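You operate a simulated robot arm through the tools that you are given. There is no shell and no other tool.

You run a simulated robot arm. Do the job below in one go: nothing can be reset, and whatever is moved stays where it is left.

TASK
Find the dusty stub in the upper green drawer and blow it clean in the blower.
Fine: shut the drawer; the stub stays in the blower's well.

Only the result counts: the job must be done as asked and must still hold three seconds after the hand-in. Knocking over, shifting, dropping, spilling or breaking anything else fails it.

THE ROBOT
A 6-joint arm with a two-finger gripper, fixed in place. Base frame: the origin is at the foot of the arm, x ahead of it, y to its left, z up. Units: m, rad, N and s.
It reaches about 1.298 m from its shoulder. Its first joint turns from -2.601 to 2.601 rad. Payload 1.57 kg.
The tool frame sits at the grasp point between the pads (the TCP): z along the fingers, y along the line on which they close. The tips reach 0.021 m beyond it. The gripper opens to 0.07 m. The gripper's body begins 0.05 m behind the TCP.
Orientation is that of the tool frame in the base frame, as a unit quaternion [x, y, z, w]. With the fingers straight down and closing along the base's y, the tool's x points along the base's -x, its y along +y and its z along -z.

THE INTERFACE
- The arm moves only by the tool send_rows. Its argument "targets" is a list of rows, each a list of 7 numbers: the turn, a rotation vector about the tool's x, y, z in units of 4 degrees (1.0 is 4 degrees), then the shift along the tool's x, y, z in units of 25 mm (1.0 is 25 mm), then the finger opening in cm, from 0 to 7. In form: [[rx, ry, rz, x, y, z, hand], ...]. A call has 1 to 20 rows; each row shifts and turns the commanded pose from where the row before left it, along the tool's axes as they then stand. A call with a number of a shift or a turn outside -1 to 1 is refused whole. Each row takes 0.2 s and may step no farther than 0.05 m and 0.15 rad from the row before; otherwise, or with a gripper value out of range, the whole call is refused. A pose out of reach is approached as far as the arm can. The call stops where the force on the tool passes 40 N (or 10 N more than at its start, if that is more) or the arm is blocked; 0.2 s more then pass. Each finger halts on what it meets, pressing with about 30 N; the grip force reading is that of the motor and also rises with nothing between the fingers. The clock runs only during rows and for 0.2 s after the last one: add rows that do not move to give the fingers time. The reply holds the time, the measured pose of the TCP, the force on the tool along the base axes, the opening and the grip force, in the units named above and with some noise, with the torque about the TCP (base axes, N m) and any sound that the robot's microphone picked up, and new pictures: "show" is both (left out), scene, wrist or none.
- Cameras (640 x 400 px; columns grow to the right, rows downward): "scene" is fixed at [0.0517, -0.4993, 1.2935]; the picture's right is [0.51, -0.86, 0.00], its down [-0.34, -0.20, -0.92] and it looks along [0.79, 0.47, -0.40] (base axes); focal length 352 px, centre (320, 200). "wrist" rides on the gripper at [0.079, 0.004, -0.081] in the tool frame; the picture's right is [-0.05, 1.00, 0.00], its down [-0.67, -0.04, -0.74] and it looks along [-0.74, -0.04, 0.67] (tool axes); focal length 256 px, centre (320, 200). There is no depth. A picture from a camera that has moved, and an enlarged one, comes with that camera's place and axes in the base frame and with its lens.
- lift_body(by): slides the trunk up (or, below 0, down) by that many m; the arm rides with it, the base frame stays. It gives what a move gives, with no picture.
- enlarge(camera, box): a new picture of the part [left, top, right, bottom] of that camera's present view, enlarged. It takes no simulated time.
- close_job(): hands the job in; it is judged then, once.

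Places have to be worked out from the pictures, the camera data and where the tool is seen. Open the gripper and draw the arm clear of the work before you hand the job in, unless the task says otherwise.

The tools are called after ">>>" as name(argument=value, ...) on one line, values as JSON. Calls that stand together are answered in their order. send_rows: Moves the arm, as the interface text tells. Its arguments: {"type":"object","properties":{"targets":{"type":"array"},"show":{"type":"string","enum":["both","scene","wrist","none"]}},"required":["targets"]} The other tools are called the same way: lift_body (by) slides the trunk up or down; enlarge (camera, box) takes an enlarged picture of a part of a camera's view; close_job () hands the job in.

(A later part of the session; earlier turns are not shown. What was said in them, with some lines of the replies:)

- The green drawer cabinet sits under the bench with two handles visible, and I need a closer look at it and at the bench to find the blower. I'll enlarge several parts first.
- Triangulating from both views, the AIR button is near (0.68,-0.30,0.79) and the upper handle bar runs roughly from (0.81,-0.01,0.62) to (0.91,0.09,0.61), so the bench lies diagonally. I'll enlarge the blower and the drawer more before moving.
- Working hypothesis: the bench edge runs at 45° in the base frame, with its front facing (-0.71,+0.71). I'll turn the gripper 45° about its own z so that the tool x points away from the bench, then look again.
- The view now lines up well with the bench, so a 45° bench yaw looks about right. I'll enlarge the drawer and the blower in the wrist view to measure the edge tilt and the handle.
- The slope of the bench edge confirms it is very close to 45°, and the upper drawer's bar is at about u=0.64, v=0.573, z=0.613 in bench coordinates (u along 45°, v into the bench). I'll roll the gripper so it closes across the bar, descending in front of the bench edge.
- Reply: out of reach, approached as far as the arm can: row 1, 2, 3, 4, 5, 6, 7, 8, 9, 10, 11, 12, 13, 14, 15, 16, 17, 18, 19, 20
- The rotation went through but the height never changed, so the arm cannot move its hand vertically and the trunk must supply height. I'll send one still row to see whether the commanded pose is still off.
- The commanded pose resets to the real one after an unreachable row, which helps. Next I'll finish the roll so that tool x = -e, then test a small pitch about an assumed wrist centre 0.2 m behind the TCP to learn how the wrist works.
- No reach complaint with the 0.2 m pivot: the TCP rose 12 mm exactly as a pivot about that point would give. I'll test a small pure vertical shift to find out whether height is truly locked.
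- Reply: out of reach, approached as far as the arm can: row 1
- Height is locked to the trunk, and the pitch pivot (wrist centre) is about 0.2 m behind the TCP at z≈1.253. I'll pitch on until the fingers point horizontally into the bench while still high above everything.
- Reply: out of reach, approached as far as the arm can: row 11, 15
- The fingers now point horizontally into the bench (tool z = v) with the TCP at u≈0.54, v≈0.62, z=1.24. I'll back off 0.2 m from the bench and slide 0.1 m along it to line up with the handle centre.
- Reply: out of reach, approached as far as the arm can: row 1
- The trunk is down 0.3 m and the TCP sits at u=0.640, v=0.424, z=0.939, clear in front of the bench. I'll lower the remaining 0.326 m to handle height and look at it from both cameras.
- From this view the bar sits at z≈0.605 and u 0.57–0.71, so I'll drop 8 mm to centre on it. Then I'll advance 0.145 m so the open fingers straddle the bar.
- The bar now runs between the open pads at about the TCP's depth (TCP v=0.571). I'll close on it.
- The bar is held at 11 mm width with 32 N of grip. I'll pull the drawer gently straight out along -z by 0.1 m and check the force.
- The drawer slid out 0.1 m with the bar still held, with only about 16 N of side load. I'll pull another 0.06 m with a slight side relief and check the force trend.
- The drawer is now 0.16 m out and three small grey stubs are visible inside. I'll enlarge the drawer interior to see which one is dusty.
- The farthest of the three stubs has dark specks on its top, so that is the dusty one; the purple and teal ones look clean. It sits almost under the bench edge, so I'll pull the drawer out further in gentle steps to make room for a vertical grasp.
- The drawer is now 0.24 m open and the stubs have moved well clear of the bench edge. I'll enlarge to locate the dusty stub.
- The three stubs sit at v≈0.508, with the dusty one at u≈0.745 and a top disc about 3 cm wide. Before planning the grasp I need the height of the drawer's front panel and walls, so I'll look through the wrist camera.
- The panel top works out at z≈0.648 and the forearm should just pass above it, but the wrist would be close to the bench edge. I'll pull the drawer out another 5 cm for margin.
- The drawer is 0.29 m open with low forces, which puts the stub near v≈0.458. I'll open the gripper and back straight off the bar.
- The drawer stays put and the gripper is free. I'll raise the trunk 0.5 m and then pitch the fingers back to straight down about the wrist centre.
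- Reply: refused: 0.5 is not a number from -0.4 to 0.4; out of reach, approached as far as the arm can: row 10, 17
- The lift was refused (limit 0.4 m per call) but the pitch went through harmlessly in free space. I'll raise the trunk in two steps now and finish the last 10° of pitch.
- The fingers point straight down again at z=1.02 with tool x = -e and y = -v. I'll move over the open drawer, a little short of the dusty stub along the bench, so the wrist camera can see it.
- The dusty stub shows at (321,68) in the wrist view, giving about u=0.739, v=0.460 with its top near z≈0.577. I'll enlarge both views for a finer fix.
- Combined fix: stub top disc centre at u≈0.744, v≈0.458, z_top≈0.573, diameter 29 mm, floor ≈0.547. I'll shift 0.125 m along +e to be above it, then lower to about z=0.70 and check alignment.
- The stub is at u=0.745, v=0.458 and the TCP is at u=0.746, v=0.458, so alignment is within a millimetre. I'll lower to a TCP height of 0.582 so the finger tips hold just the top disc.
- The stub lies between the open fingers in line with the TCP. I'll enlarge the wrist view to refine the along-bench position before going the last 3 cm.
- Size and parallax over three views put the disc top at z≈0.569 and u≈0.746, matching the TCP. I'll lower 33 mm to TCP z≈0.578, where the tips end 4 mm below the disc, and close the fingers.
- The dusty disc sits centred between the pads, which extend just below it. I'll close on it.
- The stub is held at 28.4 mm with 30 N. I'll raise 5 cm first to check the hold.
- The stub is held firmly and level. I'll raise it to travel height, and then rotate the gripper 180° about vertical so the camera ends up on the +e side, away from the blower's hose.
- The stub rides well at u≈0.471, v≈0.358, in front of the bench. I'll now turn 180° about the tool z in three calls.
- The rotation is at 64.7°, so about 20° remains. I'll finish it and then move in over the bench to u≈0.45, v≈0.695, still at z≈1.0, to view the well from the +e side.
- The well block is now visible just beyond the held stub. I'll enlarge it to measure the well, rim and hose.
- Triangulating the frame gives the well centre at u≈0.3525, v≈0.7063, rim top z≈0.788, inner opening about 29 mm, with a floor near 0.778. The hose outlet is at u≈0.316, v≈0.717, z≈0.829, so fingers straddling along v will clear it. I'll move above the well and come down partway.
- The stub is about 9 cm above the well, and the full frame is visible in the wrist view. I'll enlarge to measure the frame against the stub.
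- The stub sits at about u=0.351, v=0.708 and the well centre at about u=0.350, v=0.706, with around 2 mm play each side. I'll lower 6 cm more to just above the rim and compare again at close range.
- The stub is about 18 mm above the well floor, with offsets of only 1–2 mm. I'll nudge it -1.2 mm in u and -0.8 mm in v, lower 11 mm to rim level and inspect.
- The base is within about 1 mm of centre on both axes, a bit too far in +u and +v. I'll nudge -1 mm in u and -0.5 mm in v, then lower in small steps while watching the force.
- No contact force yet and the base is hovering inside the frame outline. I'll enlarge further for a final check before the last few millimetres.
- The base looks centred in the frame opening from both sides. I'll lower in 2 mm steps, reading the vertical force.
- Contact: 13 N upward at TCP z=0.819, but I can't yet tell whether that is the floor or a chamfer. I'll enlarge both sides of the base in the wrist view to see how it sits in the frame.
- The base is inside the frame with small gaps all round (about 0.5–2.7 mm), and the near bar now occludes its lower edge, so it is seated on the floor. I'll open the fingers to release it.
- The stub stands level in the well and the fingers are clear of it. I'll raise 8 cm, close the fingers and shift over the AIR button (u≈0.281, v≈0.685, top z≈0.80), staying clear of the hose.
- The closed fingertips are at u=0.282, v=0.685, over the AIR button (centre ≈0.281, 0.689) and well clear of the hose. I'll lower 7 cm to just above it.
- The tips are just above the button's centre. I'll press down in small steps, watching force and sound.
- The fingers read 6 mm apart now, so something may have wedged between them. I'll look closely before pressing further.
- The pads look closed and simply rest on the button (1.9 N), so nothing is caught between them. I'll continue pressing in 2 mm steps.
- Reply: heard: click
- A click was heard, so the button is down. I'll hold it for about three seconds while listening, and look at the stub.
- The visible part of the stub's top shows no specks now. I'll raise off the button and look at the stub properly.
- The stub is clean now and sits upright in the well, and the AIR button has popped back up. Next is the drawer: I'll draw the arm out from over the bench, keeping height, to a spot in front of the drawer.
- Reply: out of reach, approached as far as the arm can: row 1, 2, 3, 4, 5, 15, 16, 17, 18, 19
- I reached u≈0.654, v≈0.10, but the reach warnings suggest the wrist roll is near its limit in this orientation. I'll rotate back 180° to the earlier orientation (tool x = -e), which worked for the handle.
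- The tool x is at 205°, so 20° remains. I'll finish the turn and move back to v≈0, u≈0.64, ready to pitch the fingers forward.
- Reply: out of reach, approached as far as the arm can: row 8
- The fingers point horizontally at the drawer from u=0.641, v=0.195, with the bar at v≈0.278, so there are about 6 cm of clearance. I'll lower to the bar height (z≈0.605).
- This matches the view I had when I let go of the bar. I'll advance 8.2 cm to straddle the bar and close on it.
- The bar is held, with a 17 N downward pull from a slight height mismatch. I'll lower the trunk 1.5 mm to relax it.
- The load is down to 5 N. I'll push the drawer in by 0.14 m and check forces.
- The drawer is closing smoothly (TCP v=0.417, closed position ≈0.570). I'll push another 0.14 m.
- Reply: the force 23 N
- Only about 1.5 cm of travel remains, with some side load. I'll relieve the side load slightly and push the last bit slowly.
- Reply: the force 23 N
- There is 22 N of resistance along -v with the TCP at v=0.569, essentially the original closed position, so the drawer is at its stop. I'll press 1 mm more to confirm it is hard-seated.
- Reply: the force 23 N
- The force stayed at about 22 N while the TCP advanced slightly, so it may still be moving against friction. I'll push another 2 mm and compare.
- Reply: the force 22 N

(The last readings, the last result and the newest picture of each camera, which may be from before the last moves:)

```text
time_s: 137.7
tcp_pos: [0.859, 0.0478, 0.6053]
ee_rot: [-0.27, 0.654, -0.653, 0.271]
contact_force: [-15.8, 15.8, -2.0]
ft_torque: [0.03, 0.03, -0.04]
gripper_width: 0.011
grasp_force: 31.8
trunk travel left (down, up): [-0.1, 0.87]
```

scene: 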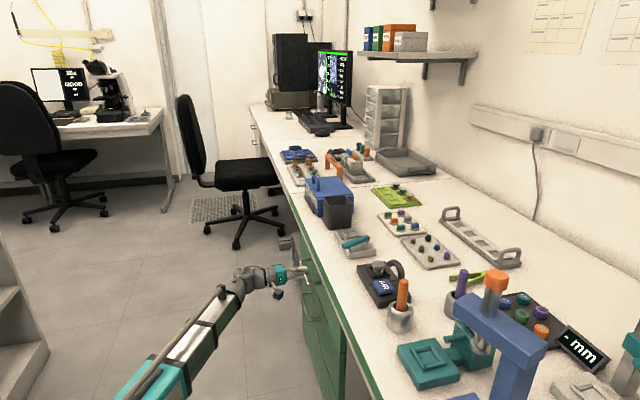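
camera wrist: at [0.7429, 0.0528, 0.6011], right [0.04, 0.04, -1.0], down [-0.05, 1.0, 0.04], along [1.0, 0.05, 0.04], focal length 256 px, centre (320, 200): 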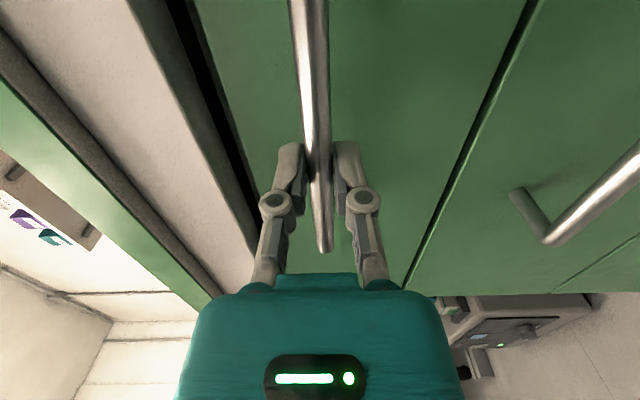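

The force stays at 22 N while the TCP creeps on, so the pads are just slipping along the bar and the drawer is already at its stop (closed ≈0.569). I'll open, back away, and compare the handle with its original picture.

>>> send_rows(targets=[[0, 0, 0, 0, 0, 0, 7], [0, 0, 0, 0, 0, 0, 7], [0, 0, 0, 0, 0, 0, 7], [0, 0, 0, 0, 0, 0, 7], [0, 0, 0, 0, 0, 0, 7], [0, 0, 0, 0, 0, -0.5, 7], [0, 0, 0, 0, 0, -1, 7], [0, 0, 0, 0, 0, -1, 7], [0, 0, 0, 0, 0, -1, 7], [0, 0, 0, 0, 0, -1, 7], [0, 0, 0, 0, 0, -1, 7], [0, 0, 0, 0, 0, -1, 7], [0, 0, 0, 0, 0, -1, 7], [0, 0, 0, 0, 0, -1, 7], [0, 0, 0, 0, 0, -1, 7], [0, 0, 0, 0, 0, -1, 7], [0, 0, 0, 0, 0, 0, 7]], show="both")

>>> enlarge(camera="scene", box=[280, 230, 360, 340])

>>> enlarge(camera="scene", box=[360, 250, 400, 280])

```text
time_s: 141.3
tcp_pos: [0.6746, 0.2343, 0.6047]
ee_rot: [-0.271, 0.653, -0.653, 0.27]
contact_force: [-0.9, -0.1, 0.4]
ft_torque: [0.04, 0.02, -0.01]
gripper_width: 0.0703
grasp_force: 0.0
trunk travel left (down, up): [-0.1, 0.87]
camera wrist: at [0.5622, 0.2361, 0.6008], right [0.04, 0.04, -1.0], down [-0.05, 1.0, 0.04], along [1.0, 0.05, 0.04], focal length 256 px, centre (320, 200)
```

scene: 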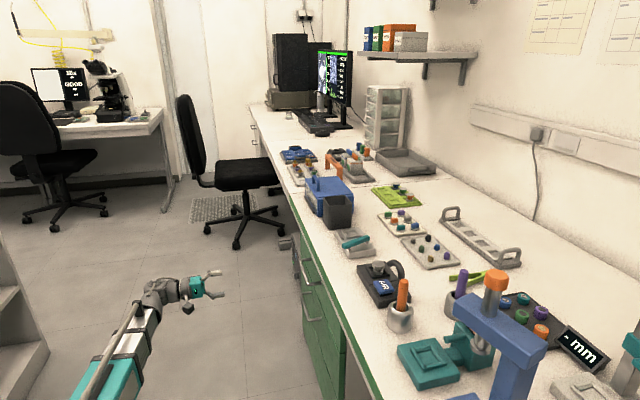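
wrist: 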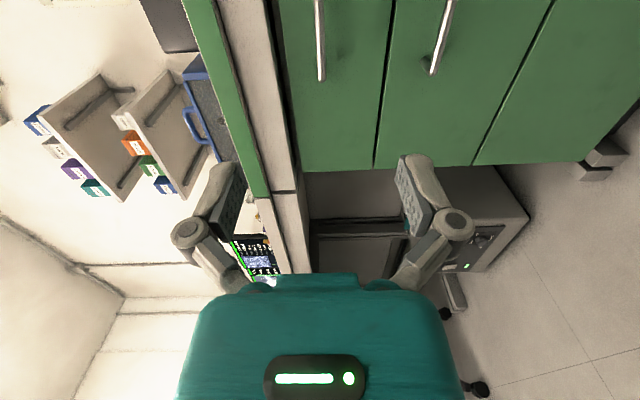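

```text
3.64 times, centred on (320, 285) of scene
camera zoom: at [0.0517, -0.4993, 1.2935], right [0.51, -0.86, 0.0], down [-0.34, -0.2, -0.92], along [0.79, 0.47, -0.4], focal length 1282 px, centre (320, -109)
```

zoom: 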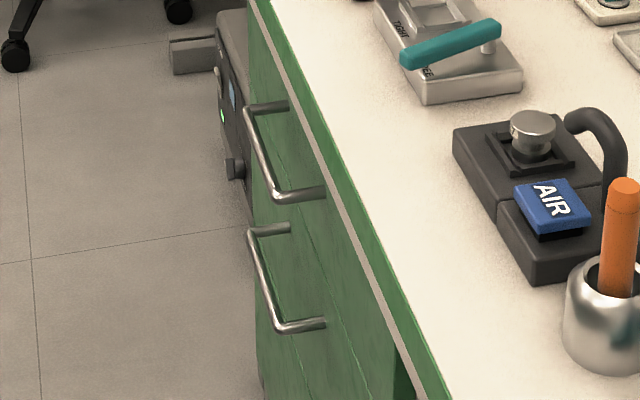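

```text
13.33 times, centred on (380, 265) of scene
camera zoom: at [0.0517, -0.4993, 1.2935], right [0.51, -0.86, 0.0], down [-0.34, -0.2, -0.92], along [0.79, 0.47, -0.4], focal length 4700 px, centre (-480, -667)
```

zoom: 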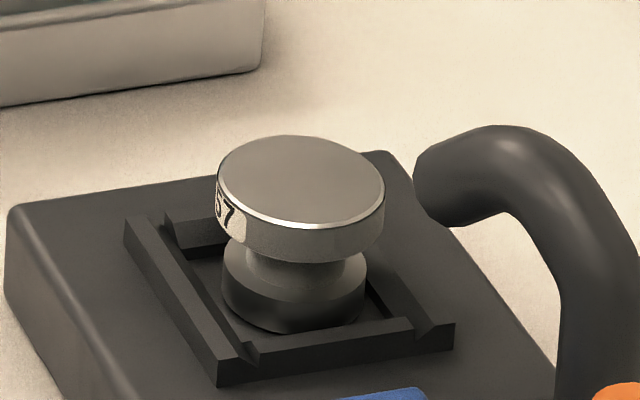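

The handle sits exactly where it was in the opening picture, so the drawer is shut, and the stub rests clean and upright in the blower's well. The gripper is open and about 25 cm clear of the drawer, so I'm handing the job in.

>>> close_job()

```text
The job is handed in.
```

The dusty stub, marked "57", is clean and standing upright in the blower's well. The upper green drawer is shut.

- **Finding it:** the drawer held three stubs. Only the farthest one had specks on top, so I took that one and left the purple and teal stubs in the drawer.
- **Cleaning:** I set it in the well, pressed the AIR button until it clicked, and held it for about three seconds. Afterwards the close-up showed no specks left on top.
- **Drawer:** I pushed it in until it reached its stop. The handle is back where it was in the first picture.

Nothing else on the bench looked moved in the final pictures. The gripper is open and about 25 cm clear of the drawer. The job is handed in; I have no verdict yet.
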